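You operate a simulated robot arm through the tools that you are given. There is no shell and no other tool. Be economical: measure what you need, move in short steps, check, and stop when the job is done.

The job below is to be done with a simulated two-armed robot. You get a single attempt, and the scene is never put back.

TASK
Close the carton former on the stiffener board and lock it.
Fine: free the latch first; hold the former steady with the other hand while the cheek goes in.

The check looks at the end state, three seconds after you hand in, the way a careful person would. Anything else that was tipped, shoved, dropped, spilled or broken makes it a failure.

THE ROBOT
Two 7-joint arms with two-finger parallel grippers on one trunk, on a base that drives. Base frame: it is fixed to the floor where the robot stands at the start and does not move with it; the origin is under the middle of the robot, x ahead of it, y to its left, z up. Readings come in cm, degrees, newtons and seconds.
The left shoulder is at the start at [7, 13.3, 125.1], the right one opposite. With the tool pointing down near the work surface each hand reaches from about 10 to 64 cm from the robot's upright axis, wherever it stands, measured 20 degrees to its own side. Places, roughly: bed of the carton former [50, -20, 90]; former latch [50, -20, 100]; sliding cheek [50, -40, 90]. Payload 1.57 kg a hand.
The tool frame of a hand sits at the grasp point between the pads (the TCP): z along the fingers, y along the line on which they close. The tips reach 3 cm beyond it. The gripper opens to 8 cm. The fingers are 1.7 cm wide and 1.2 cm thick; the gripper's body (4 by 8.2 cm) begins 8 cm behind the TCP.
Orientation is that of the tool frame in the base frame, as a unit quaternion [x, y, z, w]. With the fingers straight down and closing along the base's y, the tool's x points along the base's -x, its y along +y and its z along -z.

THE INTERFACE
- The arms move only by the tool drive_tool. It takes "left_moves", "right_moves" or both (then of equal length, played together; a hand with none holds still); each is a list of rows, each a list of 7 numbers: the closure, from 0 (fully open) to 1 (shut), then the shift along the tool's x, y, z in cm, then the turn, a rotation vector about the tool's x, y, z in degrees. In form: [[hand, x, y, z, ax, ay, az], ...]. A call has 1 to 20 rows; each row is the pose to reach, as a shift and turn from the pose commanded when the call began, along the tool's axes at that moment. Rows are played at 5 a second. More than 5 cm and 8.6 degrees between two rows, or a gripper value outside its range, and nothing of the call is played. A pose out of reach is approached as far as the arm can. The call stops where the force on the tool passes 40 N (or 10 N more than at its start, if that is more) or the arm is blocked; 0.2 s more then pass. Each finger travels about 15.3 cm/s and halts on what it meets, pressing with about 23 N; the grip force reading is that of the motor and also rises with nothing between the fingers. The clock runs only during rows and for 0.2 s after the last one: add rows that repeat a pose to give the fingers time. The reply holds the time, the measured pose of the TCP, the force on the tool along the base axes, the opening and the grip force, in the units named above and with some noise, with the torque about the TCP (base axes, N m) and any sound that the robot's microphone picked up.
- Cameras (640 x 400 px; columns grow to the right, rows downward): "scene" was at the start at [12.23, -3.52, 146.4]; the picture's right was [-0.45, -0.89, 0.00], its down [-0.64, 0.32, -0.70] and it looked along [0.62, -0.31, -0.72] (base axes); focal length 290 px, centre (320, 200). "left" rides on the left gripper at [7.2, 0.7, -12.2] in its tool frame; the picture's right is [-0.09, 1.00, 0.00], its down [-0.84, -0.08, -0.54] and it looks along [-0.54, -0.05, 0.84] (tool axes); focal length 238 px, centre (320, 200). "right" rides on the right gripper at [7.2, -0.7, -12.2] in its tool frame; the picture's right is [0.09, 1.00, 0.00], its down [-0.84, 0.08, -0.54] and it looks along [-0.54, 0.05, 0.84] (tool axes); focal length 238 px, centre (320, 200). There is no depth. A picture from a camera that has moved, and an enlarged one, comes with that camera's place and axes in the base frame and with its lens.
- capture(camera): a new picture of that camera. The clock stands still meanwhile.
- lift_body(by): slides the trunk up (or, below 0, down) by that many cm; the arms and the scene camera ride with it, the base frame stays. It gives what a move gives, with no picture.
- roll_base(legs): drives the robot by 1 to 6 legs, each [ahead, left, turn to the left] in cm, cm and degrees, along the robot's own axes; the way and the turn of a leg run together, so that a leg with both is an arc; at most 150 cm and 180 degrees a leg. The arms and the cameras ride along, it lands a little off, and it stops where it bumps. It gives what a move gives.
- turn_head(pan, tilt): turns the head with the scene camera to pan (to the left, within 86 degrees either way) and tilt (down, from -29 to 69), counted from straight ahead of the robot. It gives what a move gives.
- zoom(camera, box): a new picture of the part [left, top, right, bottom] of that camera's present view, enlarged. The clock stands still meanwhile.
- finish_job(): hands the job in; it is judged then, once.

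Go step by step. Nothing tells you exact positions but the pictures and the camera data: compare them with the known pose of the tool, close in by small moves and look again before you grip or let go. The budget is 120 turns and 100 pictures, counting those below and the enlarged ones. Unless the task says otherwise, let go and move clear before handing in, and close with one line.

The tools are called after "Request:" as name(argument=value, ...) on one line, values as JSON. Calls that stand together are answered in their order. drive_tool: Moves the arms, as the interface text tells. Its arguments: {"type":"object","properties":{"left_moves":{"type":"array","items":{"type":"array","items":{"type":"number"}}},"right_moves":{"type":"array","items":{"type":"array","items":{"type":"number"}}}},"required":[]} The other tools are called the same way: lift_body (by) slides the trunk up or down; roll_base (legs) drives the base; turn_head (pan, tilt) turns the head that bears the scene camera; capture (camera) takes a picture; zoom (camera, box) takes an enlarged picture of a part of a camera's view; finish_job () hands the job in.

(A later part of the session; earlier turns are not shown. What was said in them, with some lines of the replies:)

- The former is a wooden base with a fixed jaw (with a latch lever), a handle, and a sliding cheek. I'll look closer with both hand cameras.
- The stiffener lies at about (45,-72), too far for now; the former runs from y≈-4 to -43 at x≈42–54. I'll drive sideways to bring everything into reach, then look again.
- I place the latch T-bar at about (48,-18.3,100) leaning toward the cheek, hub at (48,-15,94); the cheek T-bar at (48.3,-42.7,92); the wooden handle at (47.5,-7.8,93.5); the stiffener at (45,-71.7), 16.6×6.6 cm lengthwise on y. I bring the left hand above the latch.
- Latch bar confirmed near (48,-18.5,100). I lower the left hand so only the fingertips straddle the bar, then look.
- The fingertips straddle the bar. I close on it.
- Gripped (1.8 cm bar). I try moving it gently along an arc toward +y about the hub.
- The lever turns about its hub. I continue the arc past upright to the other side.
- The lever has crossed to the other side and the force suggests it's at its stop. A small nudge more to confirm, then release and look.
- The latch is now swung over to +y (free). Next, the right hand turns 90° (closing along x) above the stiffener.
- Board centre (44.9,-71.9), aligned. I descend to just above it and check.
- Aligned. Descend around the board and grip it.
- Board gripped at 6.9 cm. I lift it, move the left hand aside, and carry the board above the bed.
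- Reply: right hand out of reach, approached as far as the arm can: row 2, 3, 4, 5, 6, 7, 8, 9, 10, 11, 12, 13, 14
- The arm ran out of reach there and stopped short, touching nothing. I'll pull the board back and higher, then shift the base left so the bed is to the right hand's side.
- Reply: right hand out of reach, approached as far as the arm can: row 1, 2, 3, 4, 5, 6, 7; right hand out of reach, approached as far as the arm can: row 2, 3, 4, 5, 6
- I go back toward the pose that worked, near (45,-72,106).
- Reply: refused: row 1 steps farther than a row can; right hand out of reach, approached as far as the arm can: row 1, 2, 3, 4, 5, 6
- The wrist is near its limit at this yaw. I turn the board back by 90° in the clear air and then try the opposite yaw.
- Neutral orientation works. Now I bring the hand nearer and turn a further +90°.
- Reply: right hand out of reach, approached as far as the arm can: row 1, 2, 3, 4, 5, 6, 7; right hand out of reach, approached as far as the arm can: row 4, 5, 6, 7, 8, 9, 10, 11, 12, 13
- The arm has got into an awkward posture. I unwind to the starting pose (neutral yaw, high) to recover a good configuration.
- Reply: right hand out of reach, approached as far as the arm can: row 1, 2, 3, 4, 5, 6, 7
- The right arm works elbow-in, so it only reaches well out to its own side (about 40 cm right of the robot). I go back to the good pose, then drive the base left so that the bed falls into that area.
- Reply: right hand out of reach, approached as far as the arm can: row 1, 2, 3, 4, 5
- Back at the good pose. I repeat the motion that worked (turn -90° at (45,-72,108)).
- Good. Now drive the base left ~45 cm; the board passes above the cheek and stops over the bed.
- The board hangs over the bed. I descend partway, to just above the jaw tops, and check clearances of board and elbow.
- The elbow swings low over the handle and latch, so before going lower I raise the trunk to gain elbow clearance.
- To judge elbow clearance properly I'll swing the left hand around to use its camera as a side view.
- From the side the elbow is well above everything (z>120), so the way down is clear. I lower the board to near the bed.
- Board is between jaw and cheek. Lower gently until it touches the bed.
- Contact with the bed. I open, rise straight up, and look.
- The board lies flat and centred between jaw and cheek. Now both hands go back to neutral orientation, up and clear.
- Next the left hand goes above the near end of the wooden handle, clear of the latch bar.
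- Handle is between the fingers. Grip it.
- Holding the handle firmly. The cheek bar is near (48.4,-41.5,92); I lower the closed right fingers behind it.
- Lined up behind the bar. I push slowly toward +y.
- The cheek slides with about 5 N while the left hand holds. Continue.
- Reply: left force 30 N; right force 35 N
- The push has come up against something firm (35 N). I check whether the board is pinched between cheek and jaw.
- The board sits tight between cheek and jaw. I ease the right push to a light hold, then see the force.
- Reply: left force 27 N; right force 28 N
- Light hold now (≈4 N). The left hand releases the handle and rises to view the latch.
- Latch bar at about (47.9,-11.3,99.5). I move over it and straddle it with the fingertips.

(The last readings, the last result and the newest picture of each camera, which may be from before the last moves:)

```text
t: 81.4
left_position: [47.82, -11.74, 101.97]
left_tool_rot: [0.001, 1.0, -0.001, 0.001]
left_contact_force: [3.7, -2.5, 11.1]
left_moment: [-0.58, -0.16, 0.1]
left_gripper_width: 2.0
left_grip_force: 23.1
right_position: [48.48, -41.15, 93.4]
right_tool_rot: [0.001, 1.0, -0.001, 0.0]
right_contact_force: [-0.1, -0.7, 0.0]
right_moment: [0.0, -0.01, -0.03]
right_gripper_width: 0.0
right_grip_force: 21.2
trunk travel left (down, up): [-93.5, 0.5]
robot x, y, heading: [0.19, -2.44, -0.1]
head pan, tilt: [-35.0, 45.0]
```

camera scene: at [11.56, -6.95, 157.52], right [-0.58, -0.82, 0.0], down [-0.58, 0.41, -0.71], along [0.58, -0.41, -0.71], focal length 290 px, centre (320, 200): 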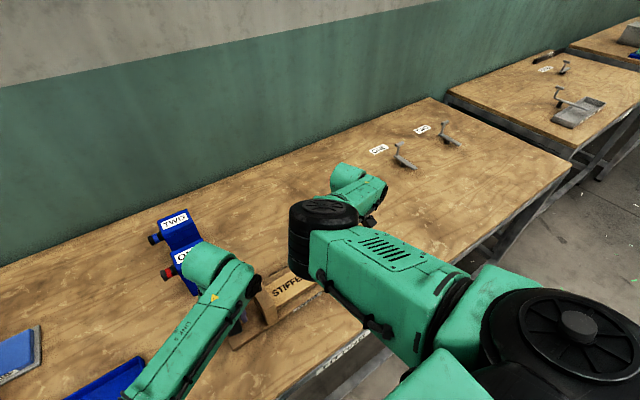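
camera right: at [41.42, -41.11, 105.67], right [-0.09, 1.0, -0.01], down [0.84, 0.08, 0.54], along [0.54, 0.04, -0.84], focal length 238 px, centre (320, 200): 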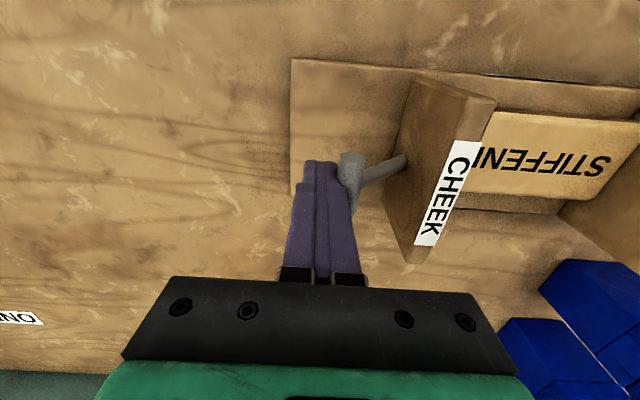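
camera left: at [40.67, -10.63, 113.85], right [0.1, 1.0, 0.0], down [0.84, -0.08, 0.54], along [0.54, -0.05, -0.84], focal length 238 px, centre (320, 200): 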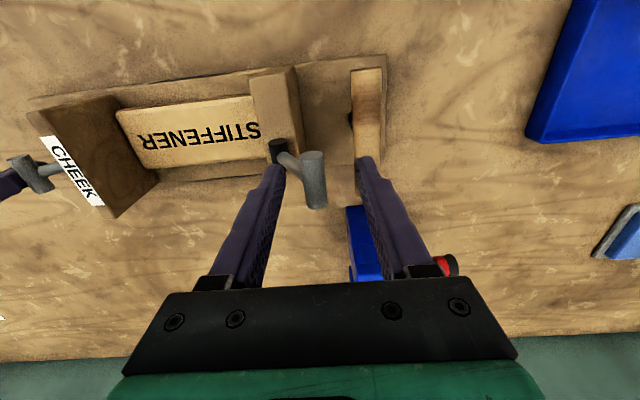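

Gripped. Now the arc back toward -y in small steps.

Request:
drive_tool(left_moves=[[1, 0, -0.3, -0.4, 0, 0, 0], [1, 0, -0.7, -0.6, 0, 0, 0], [1, 0, -1.2, -0.7, 0, 0, 0], [1, 0, -1.8, -0.85, 0, 0, 0], [1, 0, -2.3, -0.95, 0, 0, 0], [1, 0, -2.9, -1.05, 0, 0, 0], [1, 0, -3.4, -1.05, 0, 0, 0], [1, 0, -4, -1.0, 0, 0, 0], [1, 0, -4.5, -0.9, 0, 0, 0], [1, 0, -5.1, -0.75, 0, 0, 0], [1, 0, -5.6, -0.55, 0, 0, 0]])

Request:
capture(camera="left")

```text
t: 83.8
left_position: [46.51, -16.44, 101.9]
left_tool_rot: [0.004, 1.0, -0.002, 0.003]
left_contact_force: [9.0, -0.5, 24.3]
left_moment: [0.43, -0.3, 0.26]
left_gripper_width: 1.8
left_grip_force: 22.9
left hand out of reach, approached as far as the arm can: row 10, 11
right_position: [48.51, -41.2, 93.37]
right_tool_rot: [0.001, 1.0, 0.001, 0.001]
right_contact_force: [-0.5, -2.8, -2.0]
right_moment: [-0.02, -0.02, 0.04]
right_gripper_width: 0.0
right_grip_force: 21.5
trunk travel left (down, up): [-93.5, 0.5]
robot x, y, heading: [-0.15, -1.97, -0.3]
head pan, tilt: [-35.0, 45.0]
```

```text
43 pictures are left
camera left: at [39.33, -15.75, 114.16], right [0.1, 1.0, 0.0], down [0.83, -0.08, 0.55], along [0.55, -0.06, -0.84], focal length 238 px, centre (320, 200)
```

left: 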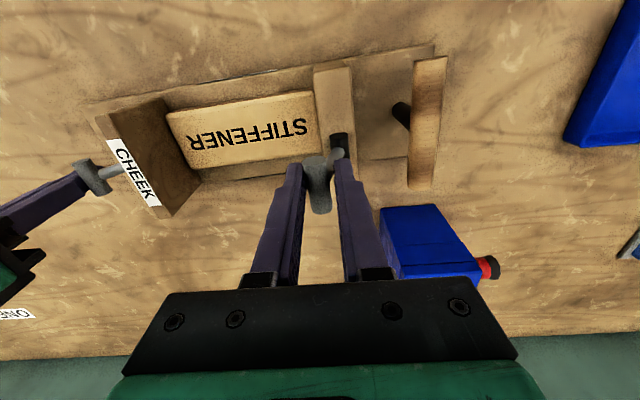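

The left arm is at its reach limit with the lever past upright. I release, withdraw both hands upward, then shift the base right a little.

Request:
drive_tool(left_moves=[[0.7, 0, 0, 0, 0, 0, 0], [0.4, 0, 0, 0, 0, 0, 0], [0.4, 0, 0, -3, 0, 0, 0], [0.4, 0, 2, -7, 0, 0, 0], [0.4, 0, 4, -11, 0, 0, 0], [0.4, 0, 5, -14, 0, 0, 0], [0.4, 0, 5, -14, 0, 0, 0]], right_moves=[[1, 0, 0, 0, 0, 0, 0], [1, 0, -0.5, 0, 0, 0, 0], [1, 0, -2, 0, 0, 0, 0], [1, 0, -4, -2, 0, 0, 0], [1, 0, -6, -6, 0, 0, 0], [1, 0, -6, -10, 0, 0, 0], [1, 0, -6, -14, 0, 0, 0]])

Request:
capture(camera="left")

```text
t: 85.4
left_position: [46.55, -11.26, 115.69]
left_tool_rot: [0.002, 1.0, 0.0, 0.0]
left_contact_force: [-0.1, -0.4, 0.5]
left_moment: [0.0, 0.01, 0.0]
left_gripper_width: 4.79
left_grip_force: 0.0
right_position: [48.56, -47.17, 107.38]
right_tool_rot: [0.002, 1.0, -0.001, 0.001]
right_contact_force: [0.2, 0.1, -0.5]
right_moment: [-0.01, -0.02, 0.01]
right_gripper_width: 0.01
right_grip_force: 21.6
trunk travel left (down, up): [-93.5, 0.5]
robot x, y, heading: [-0.05, -2.21, -0.3]
head pan, tilt: [-35.0, 45.0]
```

```text
42 pictures are left
camera left: at [39.51, -10.74, 127.95], right [0.09, 1.0, 0.0], down [0.84, -0.08, 0.54], along [0.54, -0.05, -0.84], focal length 238 px, centre (320, 200)
```

left: 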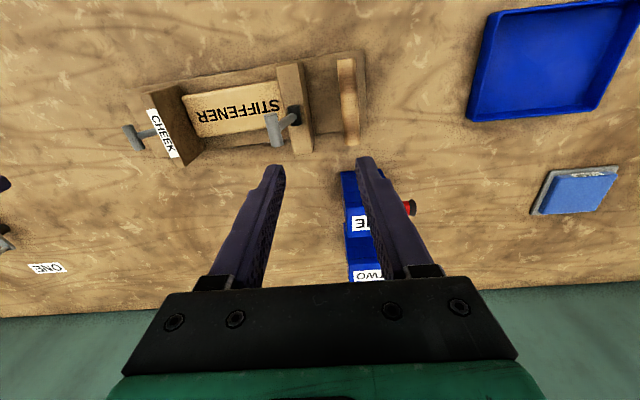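

The lever is leaning toward the cheek (~20°) but not as far as at the start (~30°). I shift the base right and finish the lock.

Request:
roll_base(legs=[[0, -22, 0]])

Request:
drive_tool(left_moves=[[0.4, 0, 4, 0, 0, 0, 0], [0.4, 0, 8, 0, 0, 0, 0], [0.4, -0.4, 12, 0, 0, 0, 0], [0.4, -0.8, 16, 0, 0, 0, 0], [0.4, -0.8, 16, 0, 0, 0, 0]])

Request:
capture(camera="left")

Request:
turn_head(pan=0, tilt=55)

Request:
capture(camera="scene")

```text
t: 87.0
left_position: [46.55, -32.86, 115.59]
left_tool_rot: [0.002, 1.0, -0.002, 0.0]
left_contact_force: [0.1, 0.0, 0.3]
left_moment: [-0.03, 0.03, -0.02]
left_gripper_width: 4.82
left_grip_force: 0.0
right_position: [48.29, -68.83, 107.5]
right_tool_rot: [0.003, 1.0, -0.002, 0.0]
right_contact_force: [0.4, 0.3, 1.5]
right_moment: [-0.05, -0.02, -0.02]
right_gripper_width: 0.0
right_grip_force: 21.4
trunk travel left (down, up): [-93.5, 0.5]
robot x, y, heading: [-0.09, -23.78, -0.5]
head pan, tilt: [-35.0, 45.0]
```

```text
t: 88.2
left_position: [47.6, -17.1, 115.69]
left_tool_rot: [0.003, 1.0, 0.0, 0.0]
left_contact_force: [0.2, 0.5, 0.3]
left_moment: [-0.01, -0.01, 0.0]
left_gripper_width: 4.82
left_grip_force: 0.0
right_position: [48.52, -69.12, 107.3]
right_tool_rot: [0.003, 1.0, 0.0, 0.0]
right_contact_force: [0.5, 0.1, -0.2]
right_moment: [-0.02, -0.04, -0.01]
right_gripper_width: 0.0
right_grip_force: 21.2
trunk travel left (down, up): [-93.5, 0.5]
robot x, y, heading: [-0.15, -23.86, -0.5]
head pan, tilt: [-35.0, 45.0]
```

```text
41 pictures are left
camera left: at [40.45, -16.54, 128.01], right [0.1, 1.0, 0.0], down [0.84, -0.08, 0.54], along [0.54, -0.05, -0.84], focal length 238 px, centre (320, 200)
```

left: 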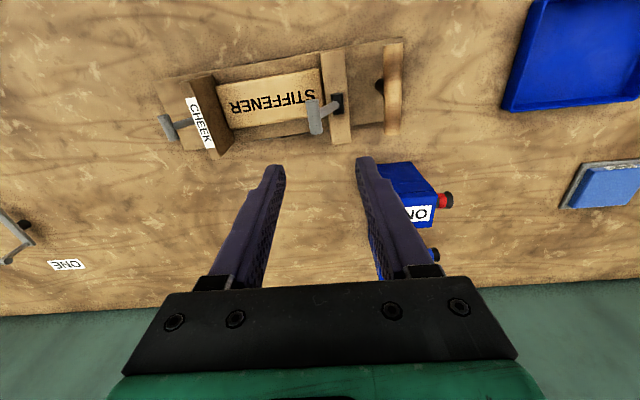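

```text
t: 89.3
left_position: [47.62, -17.29, 115.78]
left_tool_rot: [0.003, 1.0, -0.001, 0.0]
left_contact_force: [0.1, -0.5, -0.7]
left_moment: [0.04, 0.04, -0.01]
left_gripper_width: 4.84
left_grip_force: 0.1
right_position: [48.43, -69.14, 107.4]
right_tool_rot: [0.002, 1.0, 0.0, 0.0]
right_contact_force: [0.1, -0.4, -0.6]
right_moment: [0.0, 0.0, -0.04]
right_gripper_width: 0.01
right_grip_force: 20.8
trunk travel left (down, up): [-93.5, 0.5]
robot x, y, heading: [-0.19, -23.6, -0.5]
head pan, tilt: [0.0, 55.0]
```

```text
40 pictures are left
camera scene: at [12.13, -23.81, 156.16], right [-0.01, -1.0, 0.0], down [-0.82, 0.01, -0.57], along [0.57, 0.0, -0.82], focal length 290 px, centre (320, 200)
```

scene: 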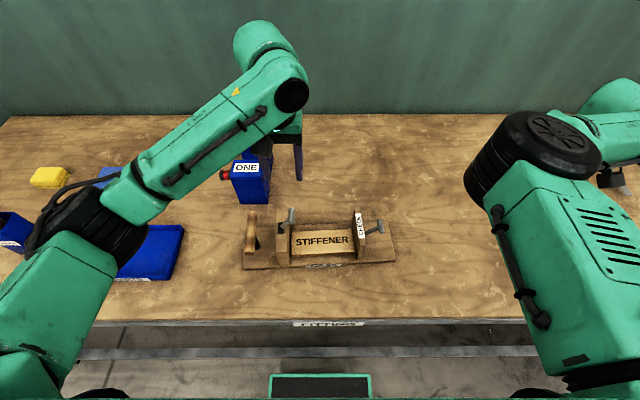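

Request:
zoom(camera="scene", box=[230, 190, 410, 290])

Request:
zoom(camera="left", box=[140, 30, 420, 180])

```text
3.56 times, centred on (320, 240) of scene
camera zoom: at [12.13, -23.81, 156.16], right [-0.01, -1.0, 0.0], down [-0.82, 0.01, -0.57], along [0.57, 0.0, -0.82], focal length 1030 px, centre (320, 58)
```

zoom: 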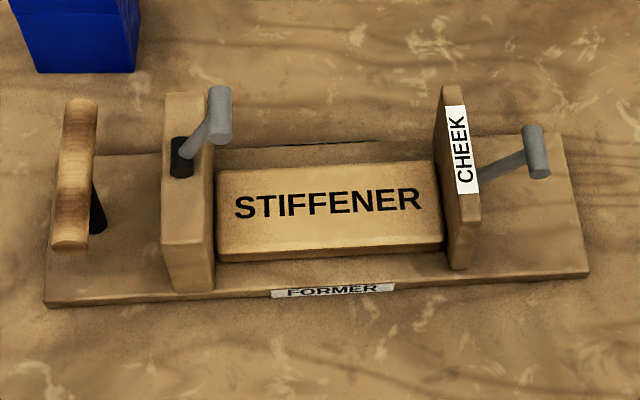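

```text
2.29 times, centred on (280, 105) of left
camera zoom: at [40.45, -16.65, 128.01], right [0.1, 1.0, 0.0], down [0.84, -0.08, 0.54], along [0.54, -0.05, -0.84], focal length 545 px, centre (411, 417)
```

zoom: 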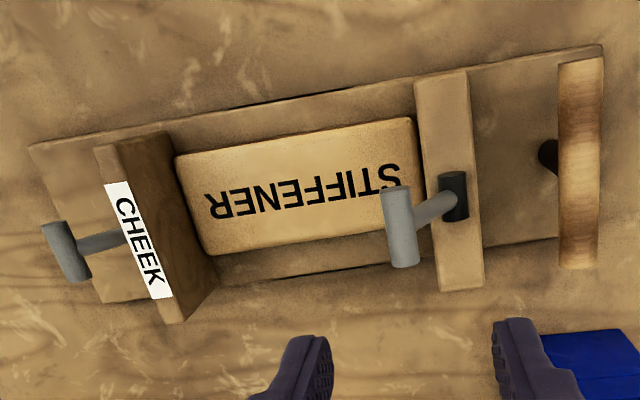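

The board is snug between jaw and cheek, and the lever seems nearly at its original locked angle. I'll confirm by pressing it gently toward -y with closed fingertips.

Request:
drive_tool(left_moves=[[0.8, 0.4, 2.7, 3, 0, 0, 0], [1, 0.4, 2.7, 7, 0, 0, 0], [1, 0.4, 2.7, 11, 0, 0, 0], [1, 0.4, 2.7, 13.8, 0, 0, 0], [1, 0.4, 2.7, 13.8, 0, 0, 0]])

Request:
capture(camera="left")

```text
t: 90.5
left_position: [47.04, -14.52, 101.71]
left_tool_rot: [0.003, 1.0, -0.001, 0.001]
left_contact_force: [0.4, -0.8, -0.5]
left_moment: [-0.01, 0.01, 0.01]
left_gripper_width: 0.0
left_grip_force: 20.9
right_position: [48.41, -69.03, 107.39]
right_tool_rot: [0.003, 1.0, -0.001, 0.0]
right_contact_force: [-0.1, 0.1, -0.6]
right_moment: [0.0, 0.01, -0.01]
right_gripper_width: 0.0
right_grip_force: 22.0
trunk travel left (down, up): [-93.5, 0.5]
robot x, y, heading: [-0.33, -23.81, -0.4]
head pan, tilt: [0.0, 55.0]
```

```text
37 pictures are left
camera left: at [40.03, -13.92, 114.0], right [0.1, 1.0, 0.0], down [0.84, -0.08, 0.54], along [0.54, -0.05, -0.84], focal length 238 px, centre (320, 200)
```

left: 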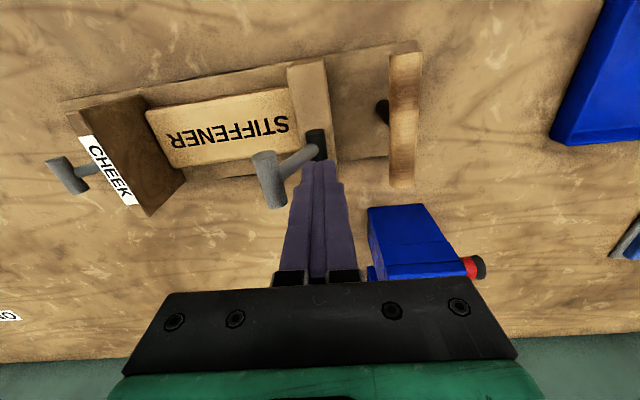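

Request:
drive_tool(left_moves=[[1, 0, -0.6, 0, 0, 0, 0], [1, 0, -1.2, 0, 0, 0, 0], [1, 0, -1.5, 0, 0, 0, 0], [1, 0, -1.7, 0, 0, 0, 0], [1, 0, -1.7, 0, 0, 0, 0]])

```text
t: 91.7
left_position: [46.99, -16.09, 101.91]
left_tool_rot: [0.001, 1.0, 0.0, -0.001]
left_contact_force: [1.4, 5.8, 5.1]
left_moment: [0.11, -0.03, 0.01]
left_gripper_width: 0.0
left_grip_force: 21.1
right_position: [48.45, -69.02, 107.39]
right_tool_rot: [0.002, 1.0, -0.001, 0.0]
right_contact_force: [0.6, -0.6, 0.0]
right_moment: [-0.03, -0.02, 0.0]
right_gripper_width: 0.0
right_grip_force: 21.9
trunk travel left (down, up): [-93.5, 0.5]
robot x, y, heading: [-0.3, -23.93, -0.4]
head pan, tilt: [0.0, 55.0]
```

Request:
drive_tool(left_moves=[[1, 0, -0.3, 0, 0, 0, 0], [1, 0, -0.5, 0, 0, 0, 0], [1, 0, -0.5, 0, 0, 0, 0]])

Request:
capture(camera="left")

```text
t: 92.5
left_position: [47.02, -16.7, 101.71]
left_tool_rot: [0.003, 1.0, 0.0, -0.001]
left_contact_force: [-0.7, 3.8, 2.5]
left_moment: [0.11, 0.05, 0.01]
left_gripper_width: 0.0
left_grip_force: 21.4
right_position: [48.34, -69.04, 107.4]
right_tool_rot: [0.002, 1.0, -0.001, 0.0]
right_contact_force: [-0.6, -0.6, 0.1]
right_moment: [-0.01, -0.02, 0.02]
right_gripper_width: 0.0
right_grip_force: 20.9
trunk travel left (down, up): [-93.5, 0.5]
robot x, y, heading: [-0.15, -23.82, -0.4]
head pan, tilt: [0.0, 55.0]
```

```text
36 pictures are left
camera left: at [39.79, -16.11, 114.06], right [0.1, 1.0, 0.0], down [0.84, -0.08, 0.54], along [0.54, -0.05, -0.84], focal length 238 px, centre (320, 200)
```

left: 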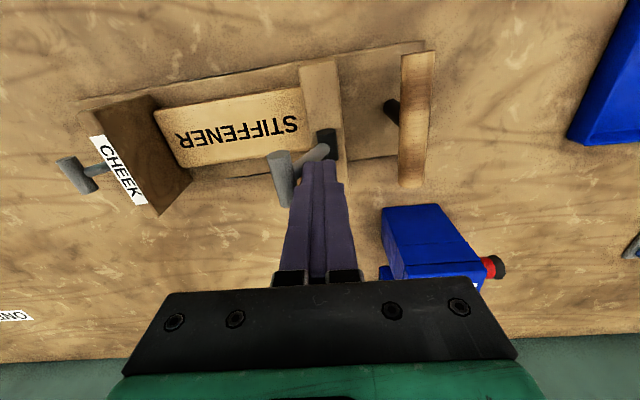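

The lever is at its stop (further push only creeps the whole former), matching the original locked angle. I back off, rise and inspect.

Request:
drive_tool(left_moves=[[1, 0, 0.8, 0, 0, 0, 0], [1, 0, 1.5, -1, 0, 0, 0], [1, 0, 1.5, -5, 0, 0, 0], [1, 0, 1.5, -9, 0, 0, 0], [1, 0, 1.5, -14, 0, 0, 0], [1, 0, 1.5, -14, 0, 0, 0]])

Request:
zoom(camera="left", box=[140, 30, 420, 180])

Request:
zoom(camera="scene", box=[230, 190, 410, 290])

```text
t: 93.9
left_position: [46.98, -15.09, 115.78]
left_tool_rot: [0.003, 1.0, 0.001, 0.001]
left_contact_force: [1.0, -1.0, 0.2]
left_moment: [0.0, 0.03, -0.02]
left_gripper_width: 0.02
left_grip_force: 21.0
right_position: [48.33, -69.16, 107.36]
right_tool_rot: [0.003, 1.0, 0.0, 0.0]
right_contact_force: [-0.4, 0.4, -0.6]
right_moment: [0.04, -0.05, -0.03]
right_gripper_width: 0.0
right_grip_force: 21.0
trunk travel left (down, up): [-93.5, 0.5]
robot x, y, heading: [-0.13, -23.84, -0.2]
head pan, tilt: [0.0, 55.0]
```

```text
2.29 times, centred on (280, 105) of left
camera zoom: at [39.84, -14.6, 128.11], right [0.1, 1.0, 0.0], down [0.84, -0.08, 0.54], along [0.54, -0.05, -0.84], focal length 545 px, centre (411, 417)
```

zoom: 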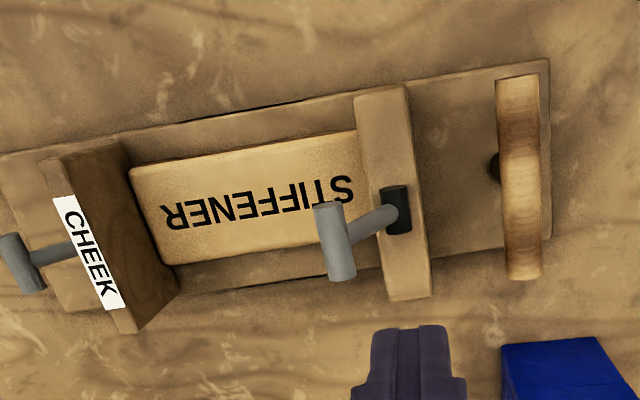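

```text
3.56 times, centred on (320, 240) of scene
camera zoom: at [12.1, -23.86, 156.16], right [-0.01, -1.0, 0.0], down [-0.82, 0.01, -0.57], along [0.57, 0.0, -0.82], focal length 1030 px, centre (320, 58)
```

zoom: 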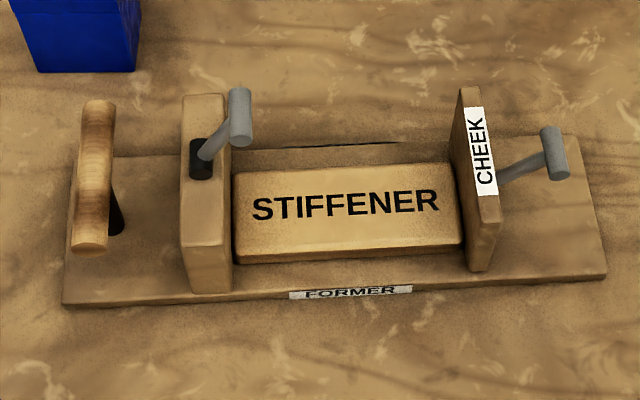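

Request:
zoom(camera="scene", box=[275, 225, 325, 275])

Request:
zoom(camera="scene", box=[340, 225, 390, 275])

Request:
zoom(camera="left", box=[180, 70, 340, 170])

```text
8.00 times, centred on (300, 250) of scene
camera zoom: at [12.1, -23.86, 156.16], right [-0.01, -1.0, 0.0], down [-0.82, 0.01, -0.57], along [0.57, 0.0, -0.82], focal length 2318 px, centre (480, -200)
```

zoom: 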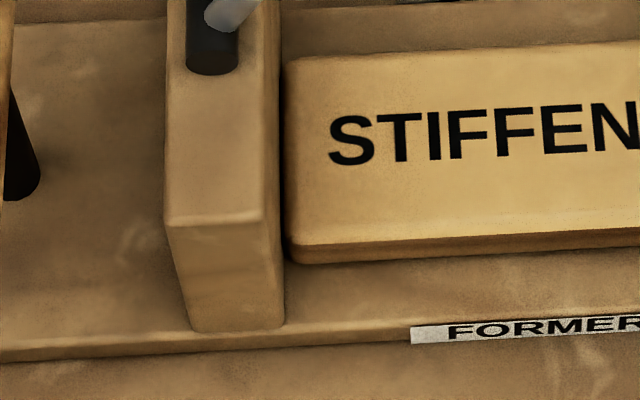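

```text
8.00 times, centred on (365, 250) of scene
camera zoom: at [12.1, -23.86, 156.16], right [-0.01, -1.0, 0.0], down [-0.82, 0.01, -0.57], along [0.57, 0.0, -0.82], focal length 2318 px, centre (-40, -200)
```

zoom: 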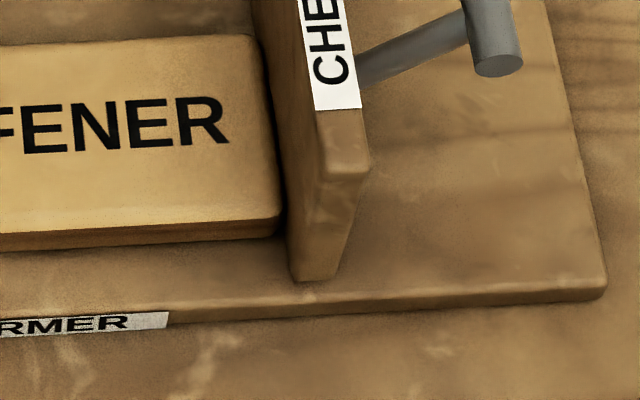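

```text
4.00 times, centred on (260, 120) of left
camera zoom: at [39.84, -14.6, 128.11], right [0.1, 1.0, 0.0], down [0.84, -0.08, 0.54], along [0.54, -0.05, -0.84], focal length 953 px, centre (560, 520)
```

zoom: 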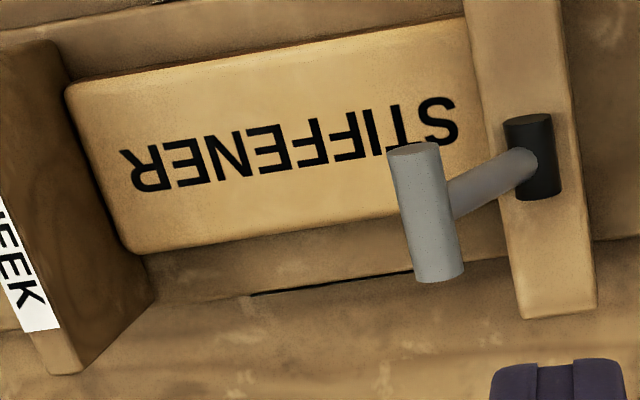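

The board lies snug between jaw and cheek, the lever is back at its locked stop, nothing else was moved, and both hands are clear. I hand in.

Request:
finish_job()

```text
The job is handed in.
```

I put the stiffener board flat on the bed, closed the cheek on it and swung the latch back to its locked stop. I didn't test the lock by pulling on the cheek. The former slid about 1 cm along the table and turned a few degrees while I worked the latch.
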